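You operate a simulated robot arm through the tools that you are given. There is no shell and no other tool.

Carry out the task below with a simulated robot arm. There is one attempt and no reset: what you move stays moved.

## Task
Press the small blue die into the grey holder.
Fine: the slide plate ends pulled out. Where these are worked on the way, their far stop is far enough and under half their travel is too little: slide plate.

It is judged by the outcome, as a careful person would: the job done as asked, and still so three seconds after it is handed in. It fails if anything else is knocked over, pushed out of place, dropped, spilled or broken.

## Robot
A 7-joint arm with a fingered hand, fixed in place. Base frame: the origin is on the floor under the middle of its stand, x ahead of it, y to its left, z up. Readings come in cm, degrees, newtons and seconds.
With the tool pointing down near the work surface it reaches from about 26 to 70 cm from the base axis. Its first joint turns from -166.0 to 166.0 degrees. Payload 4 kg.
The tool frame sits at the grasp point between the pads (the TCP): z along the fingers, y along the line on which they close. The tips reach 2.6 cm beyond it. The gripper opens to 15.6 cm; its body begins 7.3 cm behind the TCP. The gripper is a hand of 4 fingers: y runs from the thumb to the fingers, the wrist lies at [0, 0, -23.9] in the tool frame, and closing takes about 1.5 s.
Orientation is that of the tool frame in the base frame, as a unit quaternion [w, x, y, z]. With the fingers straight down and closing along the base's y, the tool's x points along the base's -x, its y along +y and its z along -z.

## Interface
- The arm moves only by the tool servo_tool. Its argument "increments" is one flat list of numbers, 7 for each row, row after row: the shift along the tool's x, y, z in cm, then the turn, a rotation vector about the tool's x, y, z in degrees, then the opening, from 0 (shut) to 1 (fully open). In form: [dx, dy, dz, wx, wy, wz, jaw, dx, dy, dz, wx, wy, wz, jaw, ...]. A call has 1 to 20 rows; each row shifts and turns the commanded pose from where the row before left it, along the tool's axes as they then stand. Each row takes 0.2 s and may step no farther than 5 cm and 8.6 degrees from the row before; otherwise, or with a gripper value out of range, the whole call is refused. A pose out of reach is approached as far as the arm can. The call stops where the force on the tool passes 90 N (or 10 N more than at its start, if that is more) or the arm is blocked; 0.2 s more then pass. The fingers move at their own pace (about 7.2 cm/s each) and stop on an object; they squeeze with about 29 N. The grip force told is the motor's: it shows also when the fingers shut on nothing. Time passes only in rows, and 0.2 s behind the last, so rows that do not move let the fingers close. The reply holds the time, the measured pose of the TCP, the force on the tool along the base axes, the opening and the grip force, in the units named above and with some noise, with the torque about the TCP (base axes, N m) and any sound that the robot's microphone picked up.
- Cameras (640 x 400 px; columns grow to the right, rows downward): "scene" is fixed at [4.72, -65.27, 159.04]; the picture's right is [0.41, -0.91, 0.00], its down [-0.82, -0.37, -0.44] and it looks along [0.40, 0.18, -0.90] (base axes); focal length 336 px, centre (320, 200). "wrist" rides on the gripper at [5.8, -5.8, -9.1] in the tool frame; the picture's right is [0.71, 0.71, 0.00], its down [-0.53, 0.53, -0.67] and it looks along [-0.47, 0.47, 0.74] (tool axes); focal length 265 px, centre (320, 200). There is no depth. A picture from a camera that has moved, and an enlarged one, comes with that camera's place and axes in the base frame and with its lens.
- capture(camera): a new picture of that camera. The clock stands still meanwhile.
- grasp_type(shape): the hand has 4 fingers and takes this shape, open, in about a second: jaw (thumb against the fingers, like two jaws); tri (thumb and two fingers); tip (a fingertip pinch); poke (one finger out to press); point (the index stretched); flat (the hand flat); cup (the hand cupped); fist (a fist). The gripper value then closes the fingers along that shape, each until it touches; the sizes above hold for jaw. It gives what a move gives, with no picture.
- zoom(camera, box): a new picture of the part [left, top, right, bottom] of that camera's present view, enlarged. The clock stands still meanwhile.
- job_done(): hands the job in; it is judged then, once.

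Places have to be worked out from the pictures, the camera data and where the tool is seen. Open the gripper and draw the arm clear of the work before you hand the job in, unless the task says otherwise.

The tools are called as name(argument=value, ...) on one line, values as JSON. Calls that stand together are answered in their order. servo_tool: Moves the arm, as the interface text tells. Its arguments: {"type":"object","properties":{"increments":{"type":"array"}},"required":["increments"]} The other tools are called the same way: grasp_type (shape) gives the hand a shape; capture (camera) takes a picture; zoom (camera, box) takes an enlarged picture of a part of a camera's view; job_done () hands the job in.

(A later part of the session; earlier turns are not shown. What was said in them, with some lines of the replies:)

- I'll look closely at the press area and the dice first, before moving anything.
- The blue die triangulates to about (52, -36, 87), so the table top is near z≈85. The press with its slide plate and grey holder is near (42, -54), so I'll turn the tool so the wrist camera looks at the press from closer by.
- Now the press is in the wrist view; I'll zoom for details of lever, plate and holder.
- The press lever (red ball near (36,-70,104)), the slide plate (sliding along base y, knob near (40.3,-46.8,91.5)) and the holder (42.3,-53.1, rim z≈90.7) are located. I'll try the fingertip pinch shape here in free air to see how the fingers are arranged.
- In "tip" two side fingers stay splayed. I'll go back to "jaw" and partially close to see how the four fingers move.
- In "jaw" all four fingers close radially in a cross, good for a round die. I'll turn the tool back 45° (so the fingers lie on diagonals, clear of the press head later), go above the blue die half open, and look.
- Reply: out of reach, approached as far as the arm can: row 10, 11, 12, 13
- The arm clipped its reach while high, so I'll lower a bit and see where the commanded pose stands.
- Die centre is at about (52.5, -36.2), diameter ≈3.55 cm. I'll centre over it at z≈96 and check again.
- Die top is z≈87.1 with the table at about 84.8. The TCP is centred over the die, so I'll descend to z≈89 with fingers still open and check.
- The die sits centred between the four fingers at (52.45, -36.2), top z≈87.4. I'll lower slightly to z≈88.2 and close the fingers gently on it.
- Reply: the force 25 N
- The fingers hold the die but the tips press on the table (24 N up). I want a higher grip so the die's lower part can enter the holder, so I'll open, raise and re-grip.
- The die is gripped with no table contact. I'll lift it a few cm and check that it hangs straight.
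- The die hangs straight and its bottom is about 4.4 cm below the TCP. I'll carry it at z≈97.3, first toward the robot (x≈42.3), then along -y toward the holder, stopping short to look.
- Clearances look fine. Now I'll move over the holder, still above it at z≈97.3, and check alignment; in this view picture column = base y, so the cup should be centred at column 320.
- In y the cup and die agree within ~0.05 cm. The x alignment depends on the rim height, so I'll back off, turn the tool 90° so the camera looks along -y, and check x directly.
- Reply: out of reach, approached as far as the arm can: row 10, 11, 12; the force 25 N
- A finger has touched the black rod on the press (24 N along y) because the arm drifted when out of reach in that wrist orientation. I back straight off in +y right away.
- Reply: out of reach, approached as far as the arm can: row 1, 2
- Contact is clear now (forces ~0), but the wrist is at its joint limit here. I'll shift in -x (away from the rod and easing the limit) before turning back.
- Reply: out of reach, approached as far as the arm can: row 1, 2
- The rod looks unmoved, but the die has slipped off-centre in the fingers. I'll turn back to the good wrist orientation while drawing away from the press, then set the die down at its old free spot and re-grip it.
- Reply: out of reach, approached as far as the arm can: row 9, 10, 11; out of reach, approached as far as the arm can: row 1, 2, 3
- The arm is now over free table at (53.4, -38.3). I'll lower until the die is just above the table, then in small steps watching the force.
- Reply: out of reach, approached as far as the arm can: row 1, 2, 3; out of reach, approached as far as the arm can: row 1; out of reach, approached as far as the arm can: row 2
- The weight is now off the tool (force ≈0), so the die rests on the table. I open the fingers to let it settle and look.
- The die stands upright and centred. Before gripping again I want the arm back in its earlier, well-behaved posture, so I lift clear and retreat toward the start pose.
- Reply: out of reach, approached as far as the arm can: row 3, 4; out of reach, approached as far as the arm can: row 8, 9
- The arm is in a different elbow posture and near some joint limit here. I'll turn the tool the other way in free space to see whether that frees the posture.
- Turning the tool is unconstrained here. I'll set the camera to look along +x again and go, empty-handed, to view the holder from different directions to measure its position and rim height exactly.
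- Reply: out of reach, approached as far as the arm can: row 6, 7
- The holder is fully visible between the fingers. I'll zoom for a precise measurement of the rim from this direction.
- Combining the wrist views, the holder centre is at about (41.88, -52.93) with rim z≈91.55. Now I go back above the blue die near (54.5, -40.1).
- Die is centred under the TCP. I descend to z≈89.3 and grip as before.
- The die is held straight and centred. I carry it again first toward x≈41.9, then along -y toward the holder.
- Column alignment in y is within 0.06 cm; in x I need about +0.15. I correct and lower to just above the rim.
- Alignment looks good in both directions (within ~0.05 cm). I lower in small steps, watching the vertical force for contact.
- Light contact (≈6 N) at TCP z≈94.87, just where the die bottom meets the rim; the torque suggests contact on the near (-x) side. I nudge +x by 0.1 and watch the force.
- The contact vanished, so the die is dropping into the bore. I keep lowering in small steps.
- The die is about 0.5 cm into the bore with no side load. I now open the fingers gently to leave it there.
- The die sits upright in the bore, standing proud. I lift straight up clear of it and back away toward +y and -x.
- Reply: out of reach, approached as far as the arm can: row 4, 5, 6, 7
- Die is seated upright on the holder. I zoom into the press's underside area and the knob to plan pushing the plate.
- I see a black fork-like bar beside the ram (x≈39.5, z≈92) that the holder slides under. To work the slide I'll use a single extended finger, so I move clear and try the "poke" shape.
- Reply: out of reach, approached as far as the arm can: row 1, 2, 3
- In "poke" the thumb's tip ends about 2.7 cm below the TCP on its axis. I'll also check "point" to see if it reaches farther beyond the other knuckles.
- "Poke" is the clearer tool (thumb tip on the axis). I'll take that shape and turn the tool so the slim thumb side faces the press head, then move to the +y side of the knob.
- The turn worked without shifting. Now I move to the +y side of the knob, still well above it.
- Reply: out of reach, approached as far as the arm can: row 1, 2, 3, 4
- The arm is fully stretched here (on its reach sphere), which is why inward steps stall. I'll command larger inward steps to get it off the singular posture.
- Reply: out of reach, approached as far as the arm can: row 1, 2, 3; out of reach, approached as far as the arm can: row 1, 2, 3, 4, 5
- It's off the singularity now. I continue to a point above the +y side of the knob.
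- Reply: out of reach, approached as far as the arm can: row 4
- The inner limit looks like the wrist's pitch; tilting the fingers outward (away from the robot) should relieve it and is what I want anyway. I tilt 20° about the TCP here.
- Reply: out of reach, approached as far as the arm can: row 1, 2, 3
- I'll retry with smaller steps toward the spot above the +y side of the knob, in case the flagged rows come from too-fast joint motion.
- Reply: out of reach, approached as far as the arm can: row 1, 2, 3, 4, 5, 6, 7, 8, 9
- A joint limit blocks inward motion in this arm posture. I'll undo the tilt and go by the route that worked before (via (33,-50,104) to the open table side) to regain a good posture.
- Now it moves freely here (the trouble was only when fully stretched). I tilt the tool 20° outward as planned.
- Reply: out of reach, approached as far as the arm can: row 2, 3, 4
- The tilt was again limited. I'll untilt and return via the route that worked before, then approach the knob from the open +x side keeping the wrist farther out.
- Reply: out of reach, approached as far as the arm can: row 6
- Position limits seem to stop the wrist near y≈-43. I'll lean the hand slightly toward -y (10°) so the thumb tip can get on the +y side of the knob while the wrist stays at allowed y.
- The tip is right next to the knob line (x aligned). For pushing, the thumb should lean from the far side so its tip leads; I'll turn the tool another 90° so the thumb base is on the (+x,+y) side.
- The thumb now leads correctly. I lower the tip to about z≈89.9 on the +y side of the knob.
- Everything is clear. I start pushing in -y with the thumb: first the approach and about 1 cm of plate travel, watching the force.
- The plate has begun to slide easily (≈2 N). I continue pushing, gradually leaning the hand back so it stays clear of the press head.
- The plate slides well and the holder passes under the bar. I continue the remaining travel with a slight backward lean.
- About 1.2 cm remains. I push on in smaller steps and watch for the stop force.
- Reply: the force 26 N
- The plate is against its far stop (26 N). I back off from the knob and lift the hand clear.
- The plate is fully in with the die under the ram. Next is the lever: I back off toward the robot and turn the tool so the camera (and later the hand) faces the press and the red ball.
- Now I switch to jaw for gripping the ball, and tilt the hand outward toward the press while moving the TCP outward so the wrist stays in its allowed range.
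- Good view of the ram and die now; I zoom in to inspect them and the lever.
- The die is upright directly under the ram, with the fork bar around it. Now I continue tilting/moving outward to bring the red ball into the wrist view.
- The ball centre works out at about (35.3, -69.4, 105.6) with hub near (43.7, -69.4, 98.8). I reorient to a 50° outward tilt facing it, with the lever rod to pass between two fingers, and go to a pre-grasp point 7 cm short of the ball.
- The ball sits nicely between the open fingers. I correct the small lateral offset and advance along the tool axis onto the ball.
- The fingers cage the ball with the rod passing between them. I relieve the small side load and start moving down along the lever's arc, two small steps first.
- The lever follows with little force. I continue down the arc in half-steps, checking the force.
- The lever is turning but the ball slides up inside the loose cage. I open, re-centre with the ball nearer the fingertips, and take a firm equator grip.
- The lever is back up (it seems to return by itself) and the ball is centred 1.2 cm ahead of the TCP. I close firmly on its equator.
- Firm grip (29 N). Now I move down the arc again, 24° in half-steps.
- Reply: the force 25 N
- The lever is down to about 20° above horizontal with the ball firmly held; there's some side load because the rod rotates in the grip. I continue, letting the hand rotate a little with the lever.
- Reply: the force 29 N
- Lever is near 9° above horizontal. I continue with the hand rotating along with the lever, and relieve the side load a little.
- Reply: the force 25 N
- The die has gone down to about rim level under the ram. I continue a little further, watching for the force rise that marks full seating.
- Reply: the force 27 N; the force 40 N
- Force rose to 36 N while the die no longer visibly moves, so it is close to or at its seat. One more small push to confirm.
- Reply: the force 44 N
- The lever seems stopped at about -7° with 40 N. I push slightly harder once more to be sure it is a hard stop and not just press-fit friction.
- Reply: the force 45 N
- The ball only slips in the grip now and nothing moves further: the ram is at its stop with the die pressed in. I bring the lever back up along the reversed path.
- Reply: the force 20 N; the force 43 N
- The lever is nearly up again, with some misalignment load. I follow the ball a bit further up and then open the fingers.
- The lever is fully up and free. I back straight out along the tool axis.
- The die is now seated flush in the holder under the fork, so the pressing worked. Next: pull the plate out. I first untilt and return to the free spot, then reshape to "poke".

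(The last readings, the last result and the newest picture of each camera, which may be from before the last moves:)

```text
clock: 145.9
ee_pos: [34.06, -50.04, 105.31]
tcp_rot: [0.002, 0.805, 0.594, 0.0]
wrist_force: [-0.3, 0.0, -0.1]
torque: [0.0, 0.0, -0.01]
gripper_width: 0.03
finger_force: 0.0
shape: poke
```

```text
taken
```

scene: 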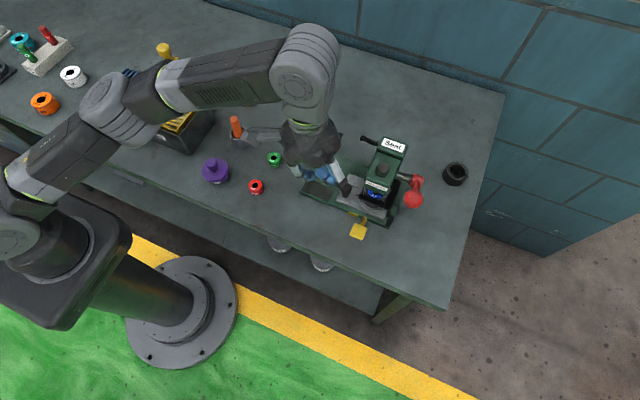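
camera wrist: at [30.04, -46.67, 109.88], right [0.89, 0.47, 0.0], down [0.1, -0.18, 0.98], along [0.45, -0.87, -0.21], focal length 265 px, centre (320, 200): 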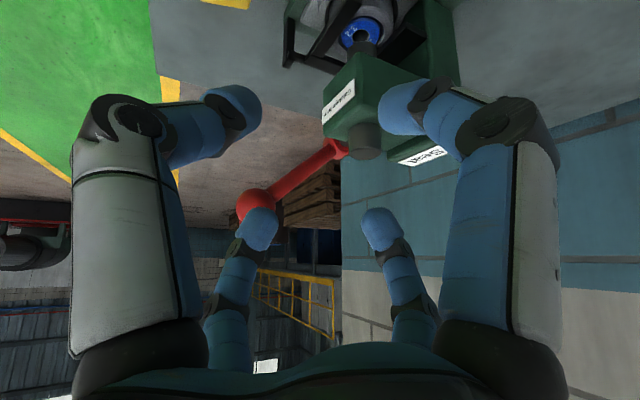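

Vertical again and in "poke". I turn the tool 152° so the thumb's slim side will face the press head for the pull.

servo_tool(increments=[0, 0, 0, 0, 0, -8.5, 1, 0, 0, 0, 0, 0, -8.5, 1, 0, 0, 0, 0, 0, -8.5, 1, 0, 0, 0, 0, 0, -8.5, 1, 0, 0, 0, 0, 0, -8.5, 1, 0, 0, 0, 0, 0, -8.5, 1, 0, 0, 0, 0, 0, -8.5, 1, 0, 0, 0, 0, 0, -8.5, 1, 0, 0, 0, 0, 0, -8.5, 1, 0, 0, 0, 0, 0, -8.5, 1, 0, 0, 0, 0, 0, -8.5, 1, 0, 0, 0, 0, 0, -8.5, 1, 0, 0, 0, 0, 0, -8.5, 1, 0, 0, 0, 0, 0, -8.5, 1, 0, 0, 0, 0, 0, -8.5, 1, 0, 0, 0, 0, 0, -8.5, 1, 0, 0, 0, 0, 0, -8.5, 1, 0, 0, 0, 0, 0, -7.7, 1, 0, 0, 0, 0, 0, 0, 1])

capture(camera="wrist")

```text
clock: 149.9
ee_pos: [33.93, -49.84, 105.35]
tcp_rot: [0.0, -0.383, 0.924, -0.001]
wrist_force: [-0.2, -0.4, -1.0]
torque: [-0.01, -0.01, 0.0]
gripper_width: 0.0
finger_force: 0.1
shape: poke
```

```text
taken
camera wrist: at [33.9, -58.13, 114.47], right [-1.0, 0.0, 0.0], down [0.0, 0.75, 0.67], along [0.0, 0.67, -0.75], focal length 265 px, centre (320, 200)
```

wrist: 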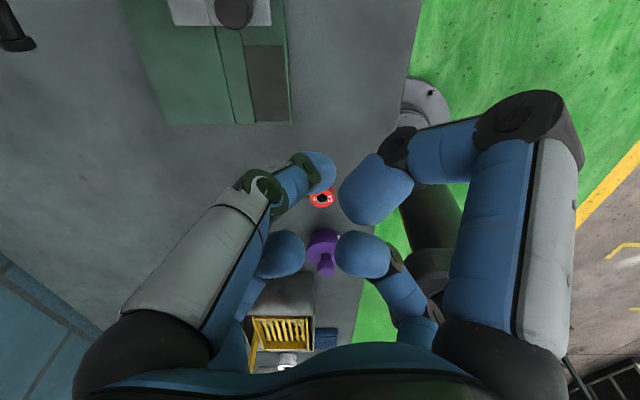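

I lean the hand 35° (fingers pointing toward the press) while moving out and down toward a point above the knob's -y side.

servo_tool(increments=[-0.269, -1.098, 1.05, 5, 0, 0, 1, -0.269, -1.002, 1.142, 5, 0, 0, 1, -0.269, -0.899, 1.225, 5, 0, 0, 1, -0.269, -0.789, 1.298, 5, 0, 0, 1, -0.269, -0.673, 1.362, 5, 0, 0, 1, -0.269, -0.551, 1.416, 5, 0, 0, 1, -0.269, -0.426, 1.458, 5, 0, 0, 1, 0, 0, 0, 0, 0, 0, 1])

capture(camera="wrist")

zoom(camera="scene", box=[290, 110, 430, 220])

```text
clock: 151.7
ee_pos: [40.66, -56.41, 98.95]
tcp_rot: [0.116, -0.365, 0.881, -0.278]
wrist_force: [0.7, -0.9, -0.4]
torque: [-0.01, 0.04, 0.0]
gripper_width: 0.01
finger_force: 0.0
shape: poke
out of reach, approached as far as the arm can: row 6, 7
```

```text
taken
camera wrist: at [36.22, -60.24, 109.72], right [-0.91, -0.09, -0.41], down [-0.21, 0.95, 0.25], along [0.36, 0.31, -0.88], focal length 265 px, centre (320, 200)
```

wrist: 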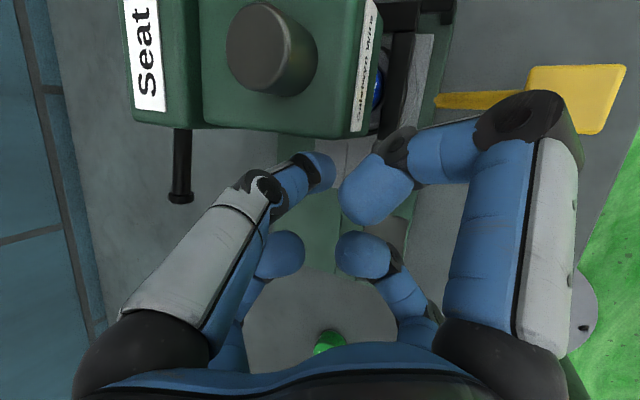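

```text
3.64 times, centred on (360, 165) of scene
camera zoom: at [4.72, -65.27, 159.04], right [0.41, -0.91, 0.0], down [-0.82, -0.37, -0.44], along [0.4, 0.18, -0.9], focal length 1221 px, centre (174, 327)
```

zoom: 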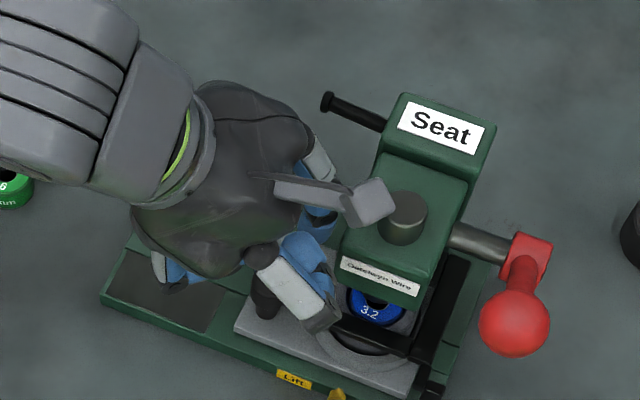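

Slight clipping, but the hand is above the right spot with no contact. I move the thumb to y≈-58.3 and then lower partway, checking.

servo_tool(increments=[0.46, -0.376, 0.263, 0, 0, 0, 1, 0.46, -0.376, 0.263, 0, 0, 0, 1, 0, 0.574, 0.819, 0, 0, 0, 1, 0, 0.574, 0.819, 0, 0, 0, 1, 0, 0.574, 0.819, 0, 0, 0, 1, 0, 0, 0, 0, 0, 0, 1])

capture(camera="wrist")

zoom(camera="scene", box=[320, 130, 420, 220])

```text
clock: 153.1
ee_pos: [40.82, -57.92, 95.94]
tcp_rot: [0.115, -0.366, 0.88, -0.28]
wrist_force: [-0.4, 12.7, 5.5]
torque: [-0.26, -0.05, 0.06]
gripper_width: 0.02
finger_force: 0.1
shape: poke
```

```text
taken
camera wrist: at [36.24, -61.52, 106.8], right [-0.91, -0.09, -0.41], down [-0.21, 0.95, 0.24], along [0.36, 0.3, -0.88], focal length 265 px, centre (320, 200)
```

wrist: 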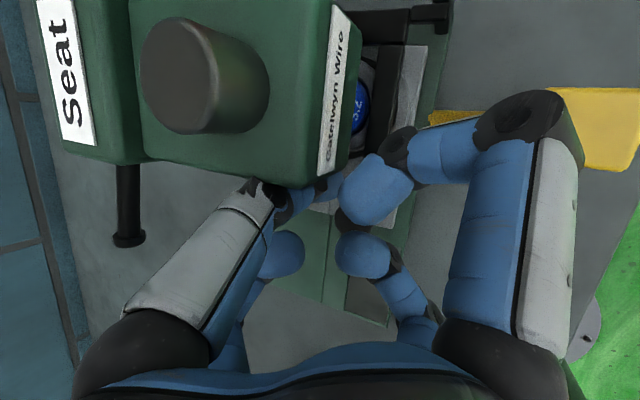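

```text
4.44 times, centred on (370, 175) of scene
camera zoom: at [4.72, -65.27, 159.04], right [0.41, -0.91, 0.0], down [-0.82, -0.37, -0.44], along [0.4, 0.18, -0.9], focal length 1492 px, centre (98, 311)
```

zoom: 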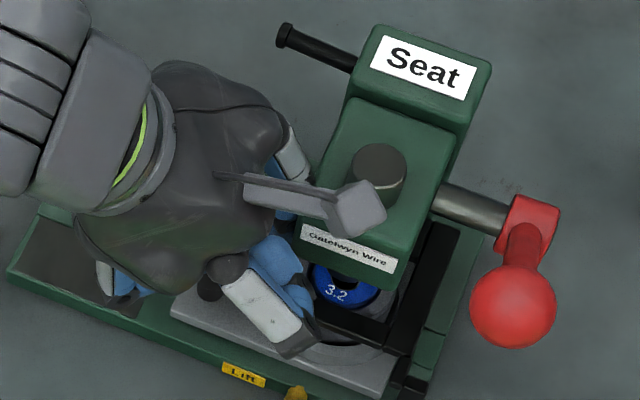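

The thumb's joint touched the press head lightly (13 N). I shift +y by 0.4 and +x by 0.2, then continue lowering.

servo_tool(increments=[-0.424, 0.116, -0.081, 0, 0, 0, 1, 0, 0, 0, 0, 0, 0, 1])

servo_tool(increments=[0, 0.574, 0.819, 0, 0, 0, 1, 0, 0, 0, 0, 0, 0, 1])

```text
clock: 153.7
ee_pos: [40.85, -57.38, 95.87]
tcp_rot: [0.115, -0.365, 0.881, -0.279]
wrist_force: [-1.1, 0.6, 0.2]
torque: [-0.01, 0.03, -0.02]
gripper_width: 0.0
finger_force: 0.1
shape: poke
```

```text
clock: 154.3
ee_pos: [40.87, -57.47, 94.91]
tcp_rot: [0.117, -0.366, 0.881, -0.278]
wrist_force: [0.6, 5.0, 0.5]
torque: [-0.06, 0.0, 0.08]
gripper_width: 0.0
finger_force: 0.1
shape: poke
```

servo_tool(increments=[-0.25, 0.02, -0.02, 0, 0, 0, 1, 0, 0.574, 0.819, 0, 0, 0, 1, 0, 0, 0, 0, 0, 0, 1])

zoom(camera="scene", box=[320, 130, 420, 220])

capture(camera="wrist")

```text
clock: 155.1
ee_pos: [41.23, -57.75, 94.11]
tcp_rot: [0.115, -0.366, 0.88, -0.279]
wrist_force: [0.3, 16.2, 6.2]
torque: [-0.54, -0.02, 0.12]
gripper_width: 0.0
finger_force: 0.0
shape: poke
out of reach, approached as far as the arm can: row 1
```

```text
4.44 times, centred on (370, 175) of scene
camera zoom: at [4.72, -65.27, 159.04], right [0.41, -0.91, 0.0], down [-0.82, -0.37, -0.44], along [0.4, 0.18, -0.9], focal length 1492 px, centre (98, 311)
```

zoom: 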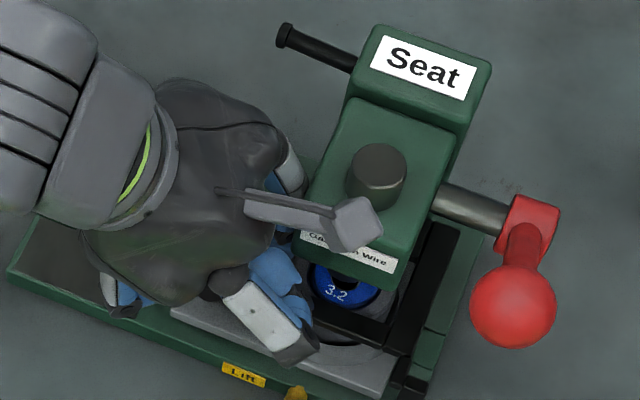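

```text
taken
camera wrist: at [36.67, -61.56, 104.94], right [-0.91, -0.09, -0.41], down [-0.21, 0.95, 0.24], along [0.36, 0.31, -0.88], focal length 265 px, centre (320, 200)
```

wrist: 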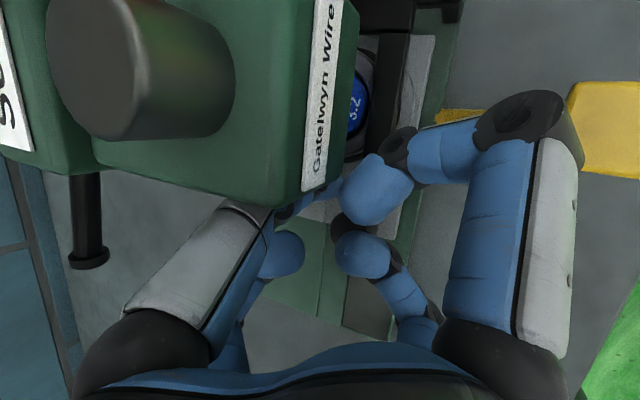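

The wrist limit keeps pressing the thumb against the head in this lean. I'll lift out and instead come from the robot side (leaning toward -x) and hook the knob at its front (-x,-y) side, clear of the head.

servo_tool(increments=[0.141, -0.342, -0.981, 0, 0, 0, 1, 0.212, -0.572, -1.187, 0, 0, 0, 1, 0.212, -0.572, -1.187, 0, 0, 0, 1, 0.212, -0.572, -1.187, 0, 0, 0, 1, 0.389, 0.545, -0.59, 0.79, -4.57, -5.95, 1, 0.283, 0.573, -0.623, 0.79, -4.57, -5.95, 1, 0.173, 0.586, -0.65, 0.79, -4.57, -5.95, 1, 0.059, 0.589, -0.667, 0.79, -4.57, -5.95, 1, -0.055, 0.581, -0.675, 0.79, -4.57, -5.95, 1, -0.168, 0.558, -0.675, 0.79, -4.57, -5.95, 1, 0, 0, 0, 0, 0, 0, 1])

capture(camera="wrist")

capture(camera="scene")

```text
clock: 157.5
ee_pos: [34.95, -55.95, 99.87]
tcp_rot: [-0.242, 0.665, -0.663, 0.243]
wrist_force: [-0.5, -0.3, -0.8]
torque: [-0.01, -0.01, 0.01]
gripper_width: 0.0
finger_force: 0.1
shape: poke
```

```text
taken
camera wrist: at [33.45, -61.66, 110.68], right [-0.54, -0.71, -0.45], down [-0.83, 0.52, 0.17], along [0.12, 0.47, -0.87], focal length 265 px, centre (320, 200)
```

wrist: 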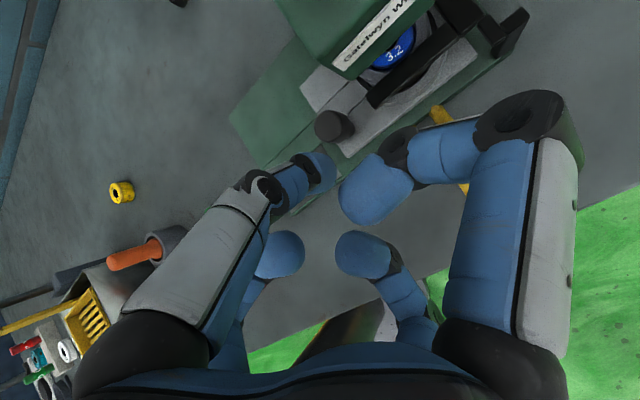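

```text
taken
```

scene: 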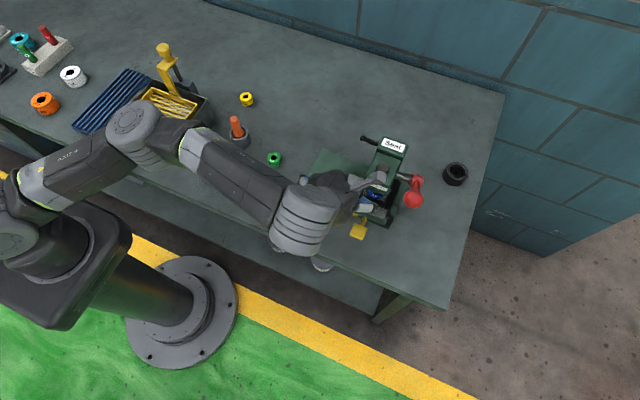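

Good: free of contact and the knob is visible from this side. I zoom to locate it and the fork accurately.

zoom(camera="wrist", box=[260, 30, 460, 200])

```text
2.35 times, centred on (360, 115) of wrist
camera zoom: at [33.45, -61.66, 110.68], right [-0.54, -0.71, -0.45], down [-0.83, 0.52, 0.17], along [0.12, 0.47, -0.87], focal length 624 px, centre (226, 400)
```

zoom: 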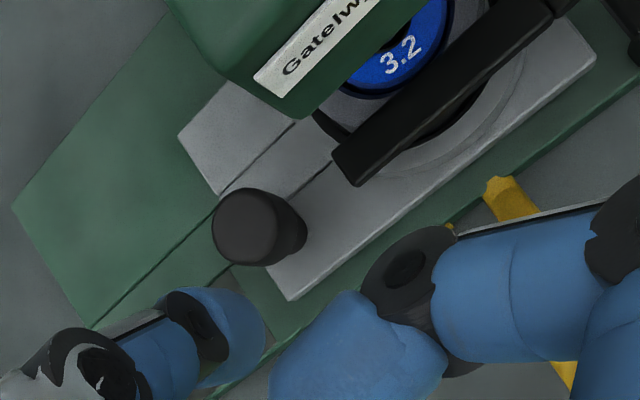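

servo_tool(increments=[0.65, -0.005, 1.31, 0, 0, 0, 1, 0.65, -0.005, 1.31, 0, 0, 0, 1, 0.65, -0.005, 1.31, 0, 0, 0, 1, 0, 0, 0, 0, 0, 0, 1])

capture(camera="wrist")

zoom(camera="scene", box=[320, 130, 430, 230])

```text
clock: 158.5
ee_pos: [37.31, -57.83, 96.96]
tcp_rot: [0.242, -0.664, 0.665, -0.243]
wrist_force: [0.3, -0.8, -0.1]
torque: [-0.02, -0.03, 0.0]
gripper_width: 0.0
finger_force: 0.1
shape: poke
```

```text
taken
camera wrist: at [35.88, -63.64, 107.76], right [-0.54, -0.71, -0.45], down [-0.83, 0.53, 0.17], along [0.12, 0.47, -0.87], focal length 265 px, centre (320, 200)
```

wrist: 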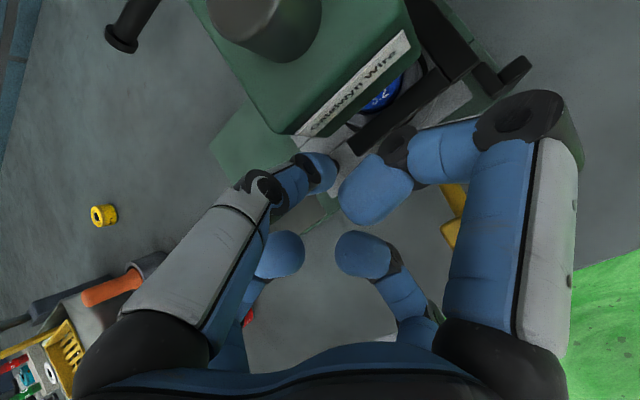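

```text
4.00 times, centred on (375, 180) of scene
camera zoom: at [4.72, -65.27, 159.04], right [0.41, -0.91, 0.0], down [-0.82, -0.37, -0.44], along [0.4, 0.18, -0.9], focal length 1343 px, centre (100, 280)
```

zoom: 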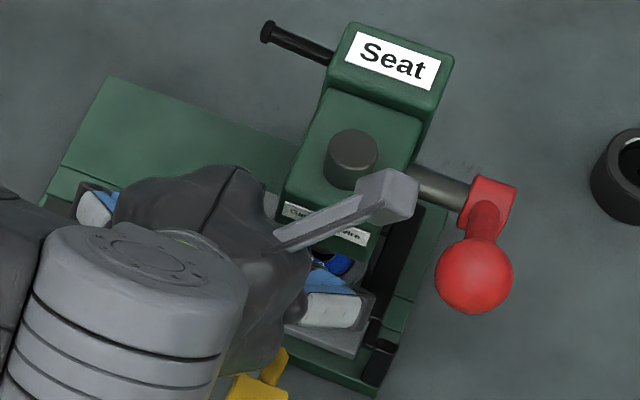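

zoom(camera="wrist", box=[250, 90, 410, 210])

```text
3.33 times, centred on (330, 150) of wrist
camera zoom: at [35.88, -63.64, 107.76], right [-0.54, -0.71, -0.45], down [-0.83, 0.53, 0.17], along [0.12, 0.47, -0.87], focal length 885 px, centre (287, 367)
```

zoom: 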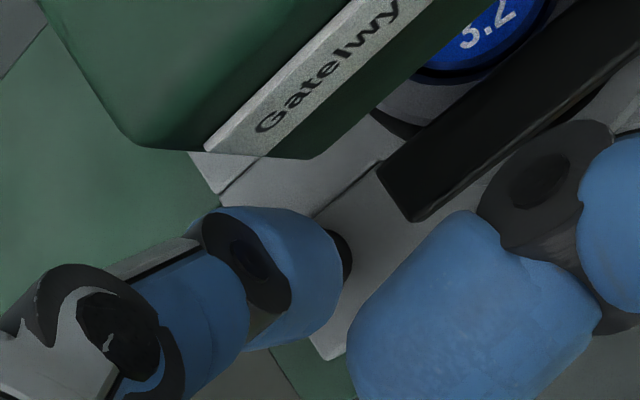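

I shift slightly away from the knob and lower vertically in two stages, checking for contact.

servo_tool(increments=[0.05, 0.7, 0.75, 0, 0, 0, 1, 0.05, 0.7, 0.75, 0, 0, 0, 1, 0, 0, 0, 0, 0, 0, 1])

servo_tool(increments=[0, 0.5, 0.57, 0, 0, 0, 1, 0, 0, 0, 0, 0, 0, 1])

servo_tool(increments=[0, 0.5, 0.57, 0, 0, 0, 1, 0, 0, 0, 0, 0, 0, 1])

```text
clock: 159.3
ee_pos: [37.25, -57.93, 94.85]
tcp_rot: [-0.242, 0.665, -0.664, 0.243]
wrist_force: [0.9, 0.2, -0.7]
torque: [-0.01, -0.01, 0.01]
gripper_width: 0.02
finger_force: 0.0
shape: poke
```

```text
clock: 159.9
ee_pos: [37.2, -57.93, 94.26]
tcp_rot: [-0.242, 0.665, -0.664, 0.243]
wrist_force: [-0.3, -0.9, -0.2]
torque: [-0.01, 0.0, 0.01]
gripper_width: 0.01
finger_force: 0.0
shape: poke
```

```text
clock: 160.5
ee_pos: [37.35, -57.85, 93.48]
tcp_rot: [0.242, -0.664, 0.664, -0.243]
wrist_force: [-0.6, -0.7, 0.1]
torque: [0.03, 0.01, -0.02]
gripper_width: 0.02
finger_force: 0.0
shape: poke
```

servo_tool(increments=[0, 0.5, 0.57, 0, 0, 0, 1, 0, 0, 0, 0, 0, 0, 1])

zoom(camera="wrist", box=[250, 90, 410, 210])

zoom(camera="scene", box=[320, 130, 430, 230])

```text
clock: 161.1
ee_pos: [37.11, -57.85, 92.68]
tcp_rot: [-0.242, 0.665, -0.664, 0.243]
wrist_force: [-0.7, -0.1, 0.4]
torque: [0.01, -0.01, 0.01]
gripper_width: 0.02
finger_force: 0.0
shape: poke
```

```text
3.33 times, centred on (330, 150) of wrist
camera zoom: at [35.71, -63.7, 103.43], right [-0.54, -0.71, -0.45], down [-0.83, 0.53, 0.17], along [0.12, 0.47, -0.87], focal length 885 px, centre (287, 367)
```

zoom: 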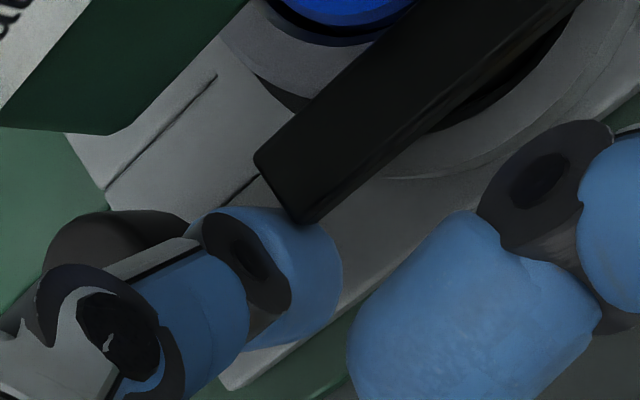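

```text
4.00 times, centred on (375, 180) of scene
camera zoom: at [4.72, -65.27, 159.04], right [0.41, -0.91, 0.0], down [-0.82, -0.37, -0.44], along [0.4, 0.18, -0.9], focal length 1343 px, centre (100, 280)
```

zoom: 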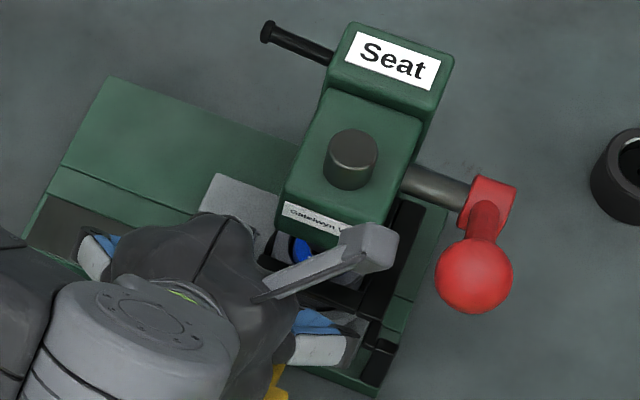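

The thumb tip is now between the fork end and the knob without touching either. I start pulling in +y gently.

servo_tool(increments=[-0.4, 0, 0, 0, 0, 0, 1, -0.4, 0, 0, 0, 0, 0, 1, -0.4, 0, 0, 0, 0, 0, 1, 0, 0, 0, 0, 0, 0, 1])

zoom(camera="wrist", box=[250, 90, 410, 210])

zoom(camera="scene", box=[320, 130, 430, 230])

```text
clock: 162.1
ee_pos: [37.12, -56.65, 92.64]
tcp_rot: [-0.241, 0.665, -0.664, 0.242]
wrist_force: [-3.5, -3.0, -0.1]
torque: [-0.02, 0.03, -0.06]
gripper_width: 0.02
finger_force: 0.0
shape: poke
```

```text
3.33 times, centred on (330, 150) of wrist
camera zoom: at [35.7, -62.47, 103.46], right [-0.54, -0.71, -0.45], down [-0.83, 0.53, 0.17], along [0.12, 0.47, -0.87], focal length 885 px, centre (287, 367)
```

zoom: 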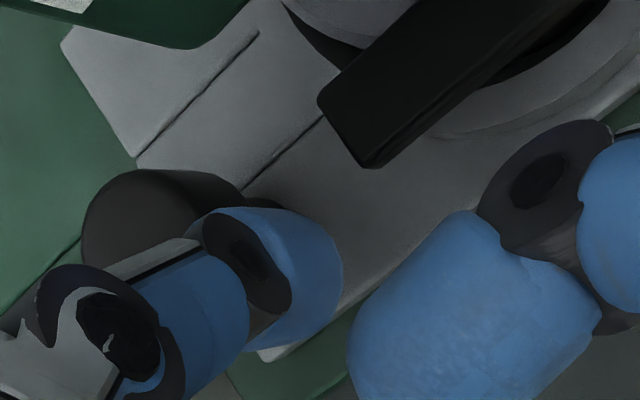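

```text
4.00 times, centred on (375, 180) of scene
camera zoom: at [4.72, -65.27, 159.04], right [0.41, -0.91, 0.0], down [-0.82, -0.37, -0.44], along [0.4, 0.18, -0.9], focal length 1343 px, centre (100, 280)
```

zoom: 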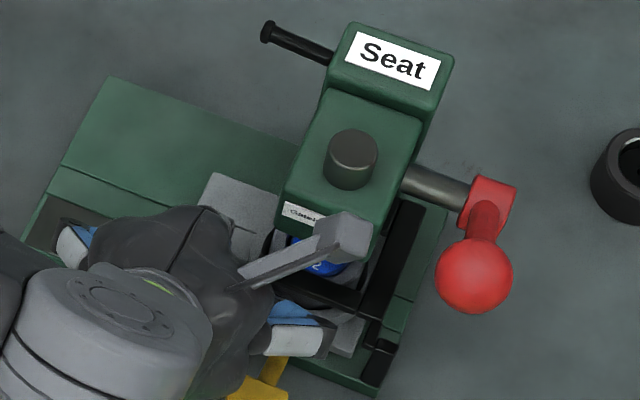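

servo_tool(increments=[-0.4, 0, 0, 0, 0, 0, 1, -0.4, 0, 0, 0, 0, 0, 1, 0, 0, 0, 0, 0, 0, 1])

zoom(camera="wrist", box=[250, 90, 410, 210])

zoom(camera="scene", box=[320, 130, 430, 230])

```text
clock: 162.9
ee_pos: [37.22, -55.89, 92.72]
tcp_rot: [-0.242, 0.665, -0.664, 0.243]
wrist_force: [0.5, 0.1, -0.2]
torque: [0.04, -0.03, 0.01]
gripper_width: 0.0
finger_force: 0.0
shape: poke
```

```text
3.33 times, centred on (330, 150) of wrist
camera zoom: at [35.83, -61.62, 103.42], right [-0.54, -0.71, -0.45], down [-0.83, 0.52, 0.17], along [0.12, 0.47, -0.87], focal length 885 px, centre (287, 367)
```

zoom: 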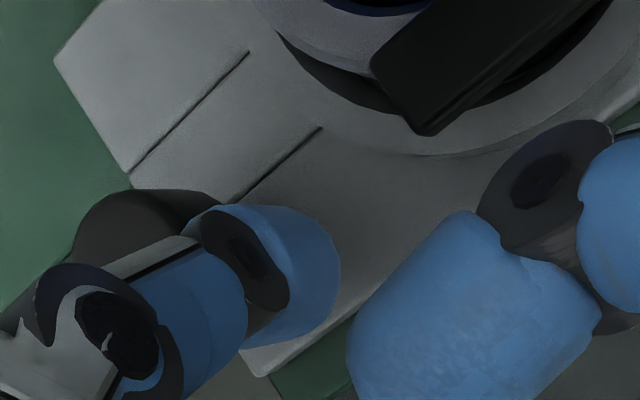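

```text
4.00 times, centred on (375, 180) of scene
camera zoom: at [4.72, -65.27, 159.04], right [0.41, -0.91, 0.0], down [-0.82, -0.37, -0.44], along [0.4, 0.18, -0.9], focal length 1343 px, centre (100, 280)
```

zoom: 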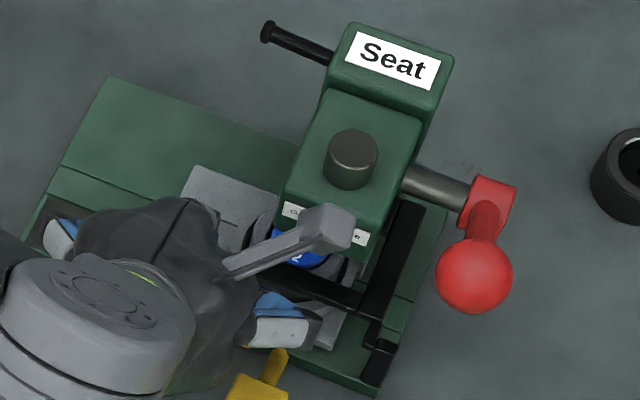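

The plate is coming out. I continue pulling in +y.

servo_tool(increments=[-0.5, 0, 0, 0, 0, 0, 1, -0.5, 0, 0, 0, 0, 0, 1, -0.5, 0, 0, 0, 0, 0, 1, -0.5, 0, 0, 0, 0, 0, 1, -0.5, 0, 0, 0, 0, 0, 1, -0.5, 0, 0, 0, 0, 0, 1, 0, 0, 0, 0, 0, 0, 1])

zoom(camera="wrist", box=[250, 90, 410, 210])

zoom(camera="scene", box=[290, 120, 430, 230])

```text
clock: 164.5
ee_pos: [37.32, -52.86, 92.55]
tcp_rot: [-0.242, 0.665, -0.664, 0.242]
wrist_force: [-0.5, 0.3, -0.1]
torque: [-0.01, -0.03, -0.01]
gripper_width: 0.02
finger_force: 0.1
shape: poke
```

```text
3.33 times, centred on (330, 150) of wrist
camera zoom: at [35.85, -58.71, 103.39], right [-0.54, -0.71, -0.45], down [-0.83, 0.53, 0.17], along [0.12, 0.47, -0.87], focal length 885 px, centre (287, 367)
```

zoom: 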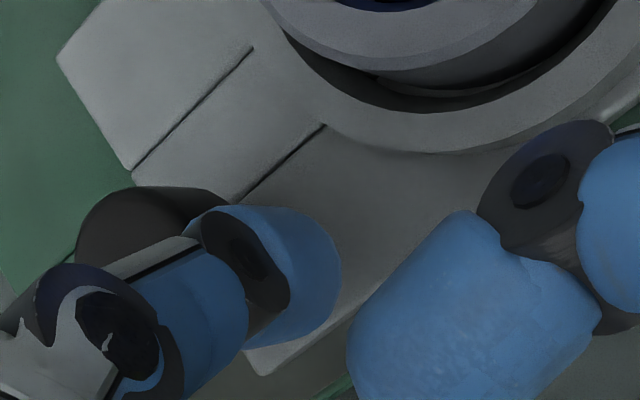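

```text
3.64 times, centred on (360, 175) of scene
camera zoom: at [4.72, -65.27, 159.04], right [0.41, -0.91, 0.0], down [-0.82, -0.37, -0.44], along [0.4, 0.18, -0.9], focal length 1221 px, centre (174, 291)
```

zoom: 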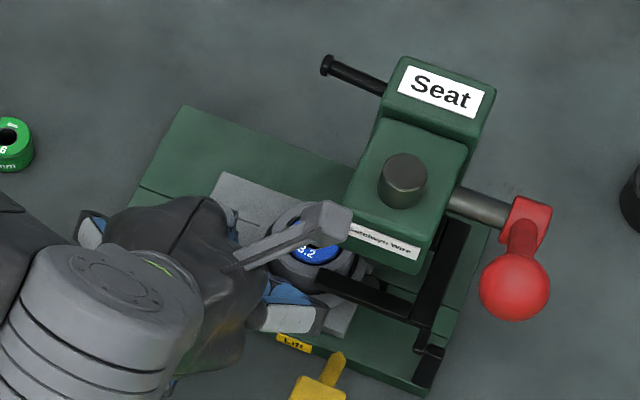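

servo_tool(increments=[-0.5, 0, 0, 0, 0, 0, 1, -0.5, 0, 0, 0, 0, 0, 1, -0.5, 0, 0, 0, 0, 0, 1, -0.5, 0, 0, 0, 0, 0, 1, -0.5, 0, 0, 0, 0, 0, 1, -0.5, 0, 0, 0, 0, 0, 1, 0, 0, 0, 0, 0, 0, 1])

zoom(camera="wrist", box=[250, 90, 410, 210])

zoom(camera="scene", box=[290, 120, 430, 230])

```text
clock: 166.1
ee_pos: [37.29, -49.82, 92.65]
tcp_rot: [-0.242, 0.665, -0.663, 0.243]
wrist_force: [0.3, 0.3, 0.2]
torque: [-0.01, -0.02, -0.01]
gripper_width: 0.01
finger_force: 0.0
shape: poke
```

```text
3.33 times, centred on (330, 150) of wrist
camera zoom: at [35.77, -55.64, 103.44], right [-0.54, -0.71, -0.45], down [-0.83, 0.53, 0.17], along [0.12, 0.47, -0.87], focal length 885 px, centre (287, 367)
```

zoom: 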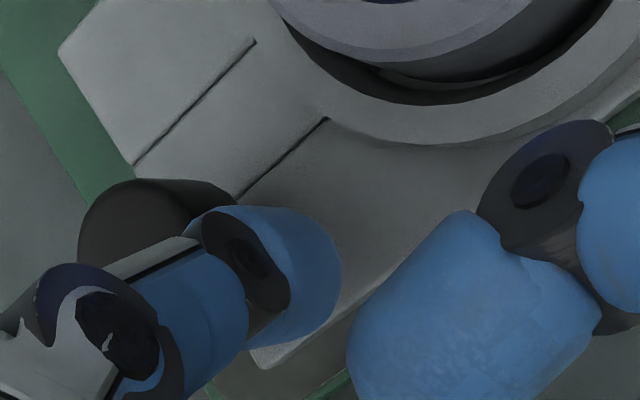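

```text
3.64 times, centred on (360, 175) of scene
camera zoom: at [4.72, -65.27, 159.04], right [0.41, -0.91, 0.0], down [-0.82, -0.37, -0.44], along [0.4, 0.18, -0.9], focal length 1221 px, centre (174, 291)
```

zoom: 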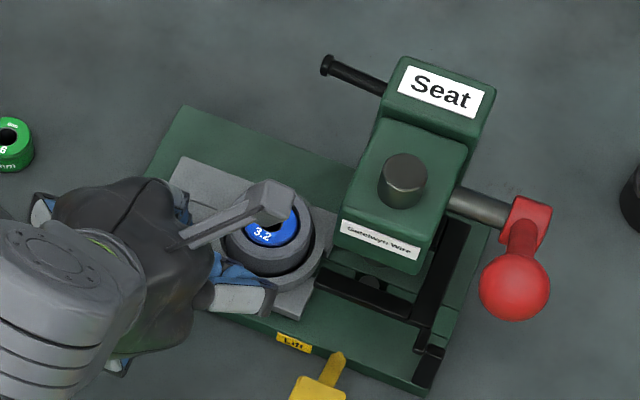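

About 1.8 cm to go to the original pulled-out position. I continue in smaller steps watching for the stop.

servo_tool(increments=[-0.4, 0, 0, 0, 0, 0, 1, -0.4, 0, 0, 0, 0, 0, 1, -0.4, 0, 0, 0, 0, 0, 1, -0.3, 0, 0, 0, 0, 0, 1, 0, 0, 0, 0, 0, 0, 1])

servo_tool(increments=[-0.2, 0, 0, 0, 0, 0, 1, 0, 0, 0, 0, 0, 0, 1])

zoom(camera="scene", box=[290, 120, 430, 230])

```text
clock: 167.3
ee_pos: [37.3, -48.38, 92.59]
tcp_rot: [-0.242, 0.665, -0.663, 0.243]
wrist_force: [0.1, 0.0, -0.1]
torque: [-0.03, -0.02, 0.02]
gripper_width: 0.0
finger_force: 0.0
shape: poke
```

```text
clock: 167.9
ee_pos: [37.4, -48.3, 92.57]
tcp_rot: [-0.242, 0.664, -0.664, 0.244]
wrist_force: [-0.4, -0.6, -0.6]
torque: [-0.03, -0.01, 0.02]
gripper_width: 0.01
finger_force: 0.1
shape: poke
```

```text
3.64 times, centred on (360, 175) of scene
camera zoom: at [4.72, -65.27, 159.04], right [0.41, -0.91, 0.0], down [-0.82, -0.37, -0.44], along [0.4, 0.18, -0.9], focal length 1221 px, centre (174, 291)
```

zoom: 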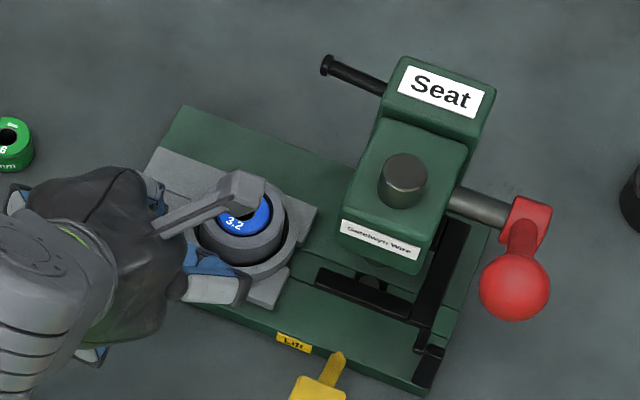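

servo_tool(increments=[-0.2, 0, 0, 0, 0, 0, 1, 0, 0, 0, 0, 0, 0, 1])

servo_tool(increments=[-0.2, 0, 0, 0, 0, 0, 1, 0, 0, 0, 0, 0, 0, 1])

servo_tool(increments=[-0.2, 0, 0, 0, 0, 0, 1, 0, 0, 0, 0, 0, 0, 1])

```text
clock: 168.5
ee_pos: [37.33, -48.11, 92.52]
tcp_rot: [0.242, -0.664, 0.665, -0.243]
wrist_force: [-0.2, -0.7, 1.1]
torque: [-0.03, -0.03, -0.02]
gripper_width: 0.0
finger_force: 0.1
shape: poke
```

```text
clock: 169.1
ee_pos: [37.24, -47.91, 92.61]
tcp_rot: [0.24, -0.664, 0.665, -0.243]
wrist_force: [-2.7, -6.2, 0.7]
torque: [-0.08, 0.03, -0.08]
gripper_width: 0.01
finger_force: 0.0
shape: poke
```

```text
clock: 169.7
ee_pos: [37.13, -47.77, 92.51]
tcp_rot: [0.24, -0.663, 0.665, -0.244]
wrist_force: [-7.1, -14.6, 1.2]
torque: [-0.2, 0.08, -0.27]
gripper_width: 0.0
finger_force: 0.0
shape: poke
```

The plate is at its pulled-out stop (16 N). I back off slightly, lift the thumb clear, and retreat.

servo_tool(increments=[0.5, 0, 0, 0, 0, 0, 1, 0, -0.966, -1.145, 0, 0, 0, 1, 0, -0.966, -1.145, 0, 0, 0, 1, 0, -0.966, -1.145, 0, 0, 0, 1, 0, -0.966, -1.145, 0, 0, 0, 1, 0, 0, -2, 0, 0, 0, 1, 0, 0, 0, 0, 0, 0, 1])

capture(camera="scene")

zoom(camera="scene", box=[290, 130, 390, 215])

```text
clock: 171.3
ee_pos: [36.06, -48.04, 100.26]
tcp_rot: [-0.242, 0.666, -0.663, 0.242]
wrist_force: [-0.7, 0.2, 0.7]
torque: [0.03, -0.04, 0.01]
gripper_width: 0.0
finger_force: 0.0
shape: poke
```

```text
taken
```

scene: 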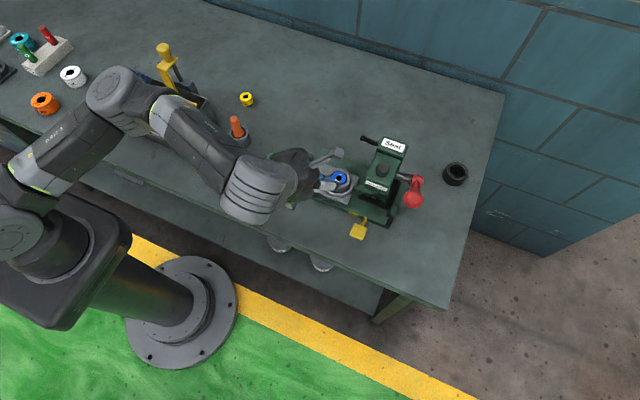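

```text
4.71 times, centred on (340, 172) of scene
camera zoom: at [4.72, -65.27, 159.04], right [0.41, -0.91, 0.0], down [-0.82, -0.37, -0.44], along [0.4, 0.18, -0.9], focal length 1580 px, centre (226, 329)
```

zoom: 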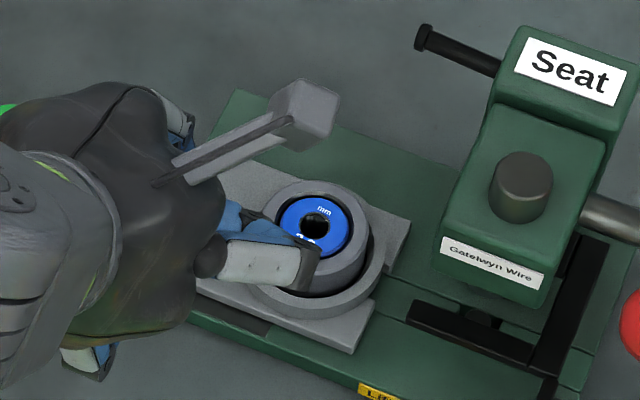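

The die is seated flush in the grey holder and the plate is out. I withdraw the hand back along its axis, well clear.

servo_tool(increments=[0, 0, -2.5, 0, 0, 0, 1, 0, 0, -3, 0, 0, 0, 1, 0, 0, -3, 0, 0, 0, 1, 0, 0, -3, 0, 0, 0, 1, 0, 0, 0, 0, 0, 0, 1])

capture(camera="scene")

zoom(camera="scene", box=[290, 130, 390, 215])

capture(camera="wrist")

```text
clock: 172.5
ee_pos: [28.7, -48.09, 108.93]
tcp_rot: [-0.242, 0.665, -0.664, 0.243]
wrist_force: [0.5, 0.5, -0.1]
torque: [0.01, 0.0, 0.03]
gripper_width: 0.0
finger_force: 0.1
shape: poke
```

```text
taken
```

scene: 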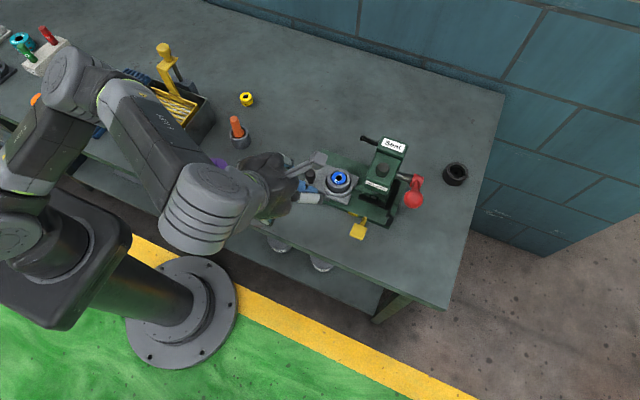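

```text
4.71 times, centred on (340, 172) of scene
camera zoom: at [4.72, -65.27, 159.04], right [0.41, -0.91, 0.0], down [-0.82, -0.37, -0.44], along [0.4, 0.18, -0.9], focal length 1580 px, centre (226, 329)
```

zoom: 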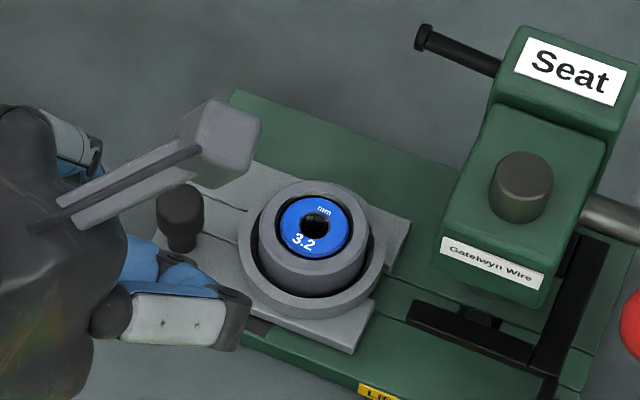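

```text
taken
camera wrist: at [27.19, -53.89, 119.61], right [-0.54, -0.71, -0.45], down [-0.83, 0.53, 0.17], along [0.12, 0.47, -0.87], focal length 265 px, centre (320, 200)
```

wrist: 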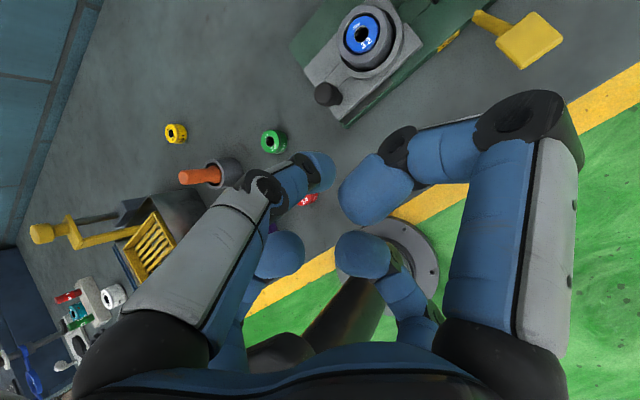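

I check the die's seating closely from the wrist camera before finishing.

zoom(camera="wrist", box=[300, 0, 430, 100])

zoom(camera="scene", box=[315, 155, 365, 200])

```text
4.00 times, centred on (365, 50) of wrist
camera zoom: at [27.19, -53.89, 119.61], right [-0.54, -0.71, -0.45], down [-0.83, 0.53, 0.17], along [0.12, 0.47, -0.87], focal length 1062 px, centre (140, 800)
```

zoom: 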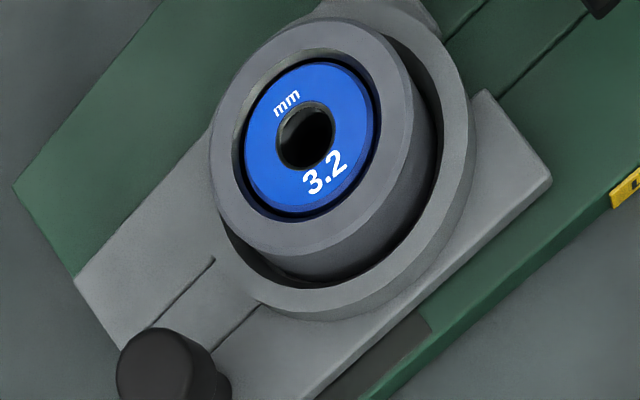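

```text
8.89 times, centred on (340, 178) of scene
camera zoom: at [4.72, -65.27, 159.04], right [0.41, -0.91, 0.0], down [-0.82, -0.37, -0.44], along [0.4, 0.18, -0.9], focal length 2984 px, centre (142, 400)
```

zoom: 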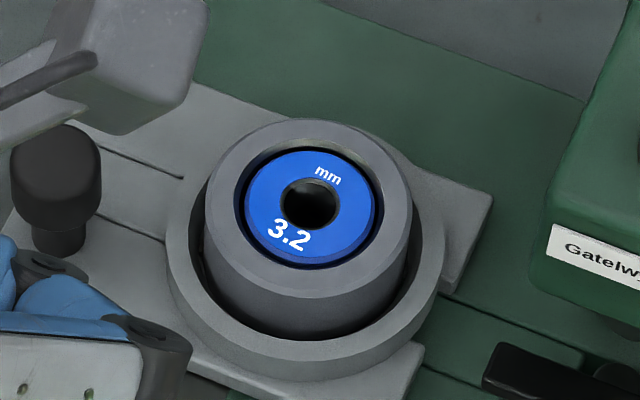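

The die sits level and flush in the grey holder and the plate is out at its stop; other items look untouched. I open the hand and draw the arm a bit further clear.

servo_tool(increments=[0, 0, -2, 0, 0, 0, 1, 0, 0, -2, 0, 0, 0, 1, 0, 0, 0, 0, 0, 0, 1])

grasp_type(shape="jaw")

capture(camera="scene")

```text
clock: 173.3
ee_pos: [25.98, -48.14, 111.97]
tcp_rot: [-0.242, 0.664, -0.664, 0.243]
wrist_force: [0.3, 0.1, 0.4]
torque: [-0.01, 0.0, 0.03]
gripper_width: 0.03
finger_force: 0.0
shape: poke
```

```text
clock: 174.2
ee_pos: [26.16, -48.1, 111.95]
tcp_rot: [-0.242, 0.664, -0.664, 0.244]
wrist_force: [0.3, 0.1, 0.3]
torque: [0.01, -0.03, 0.0]
gripper_width: 15.59
finger_force: 0.1
shape: jaw
```

```text
taken
```

scene: 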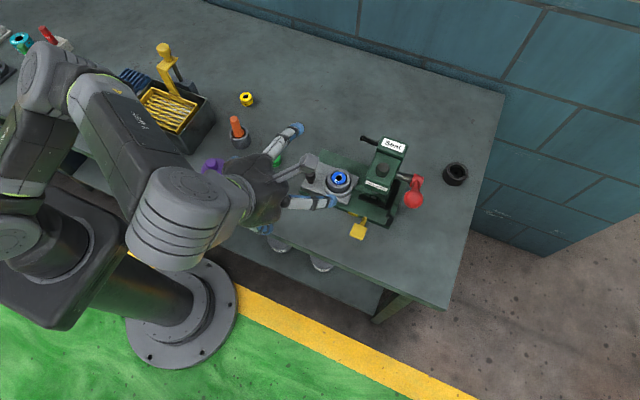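

The gripper is open and clear of the press. The die is seated, the plate is pulled out, the lever is up and nothing else has been disturbed, so I hand the job in.

job_done()

```text
The job is handed in.
```

The blue 3.2 mm die is pressed level and flush into the grey holder, and the slide plate is pulled out against its stop. The job is handed in.

- **Pressing:** I slid the plate fully in, pulled the red lever down to its hard stop at about 41 N, and brought it back up. I then pulled the plate out again.
- **Contacts along the way:** A finger pushed the black rod on the press at about 24 N while I was turning the hand. The thumb also touched the press head a few times at up to 16 N. In the pictures, neither had moved.
- **Other objects:** The other dice, the dark holder and the tool box look as they did at the start. The hand covers the red and green dice in the last picture, so my last clear view of them was slightly earlier.

The gripper is open and the arm is drawn back from the press.
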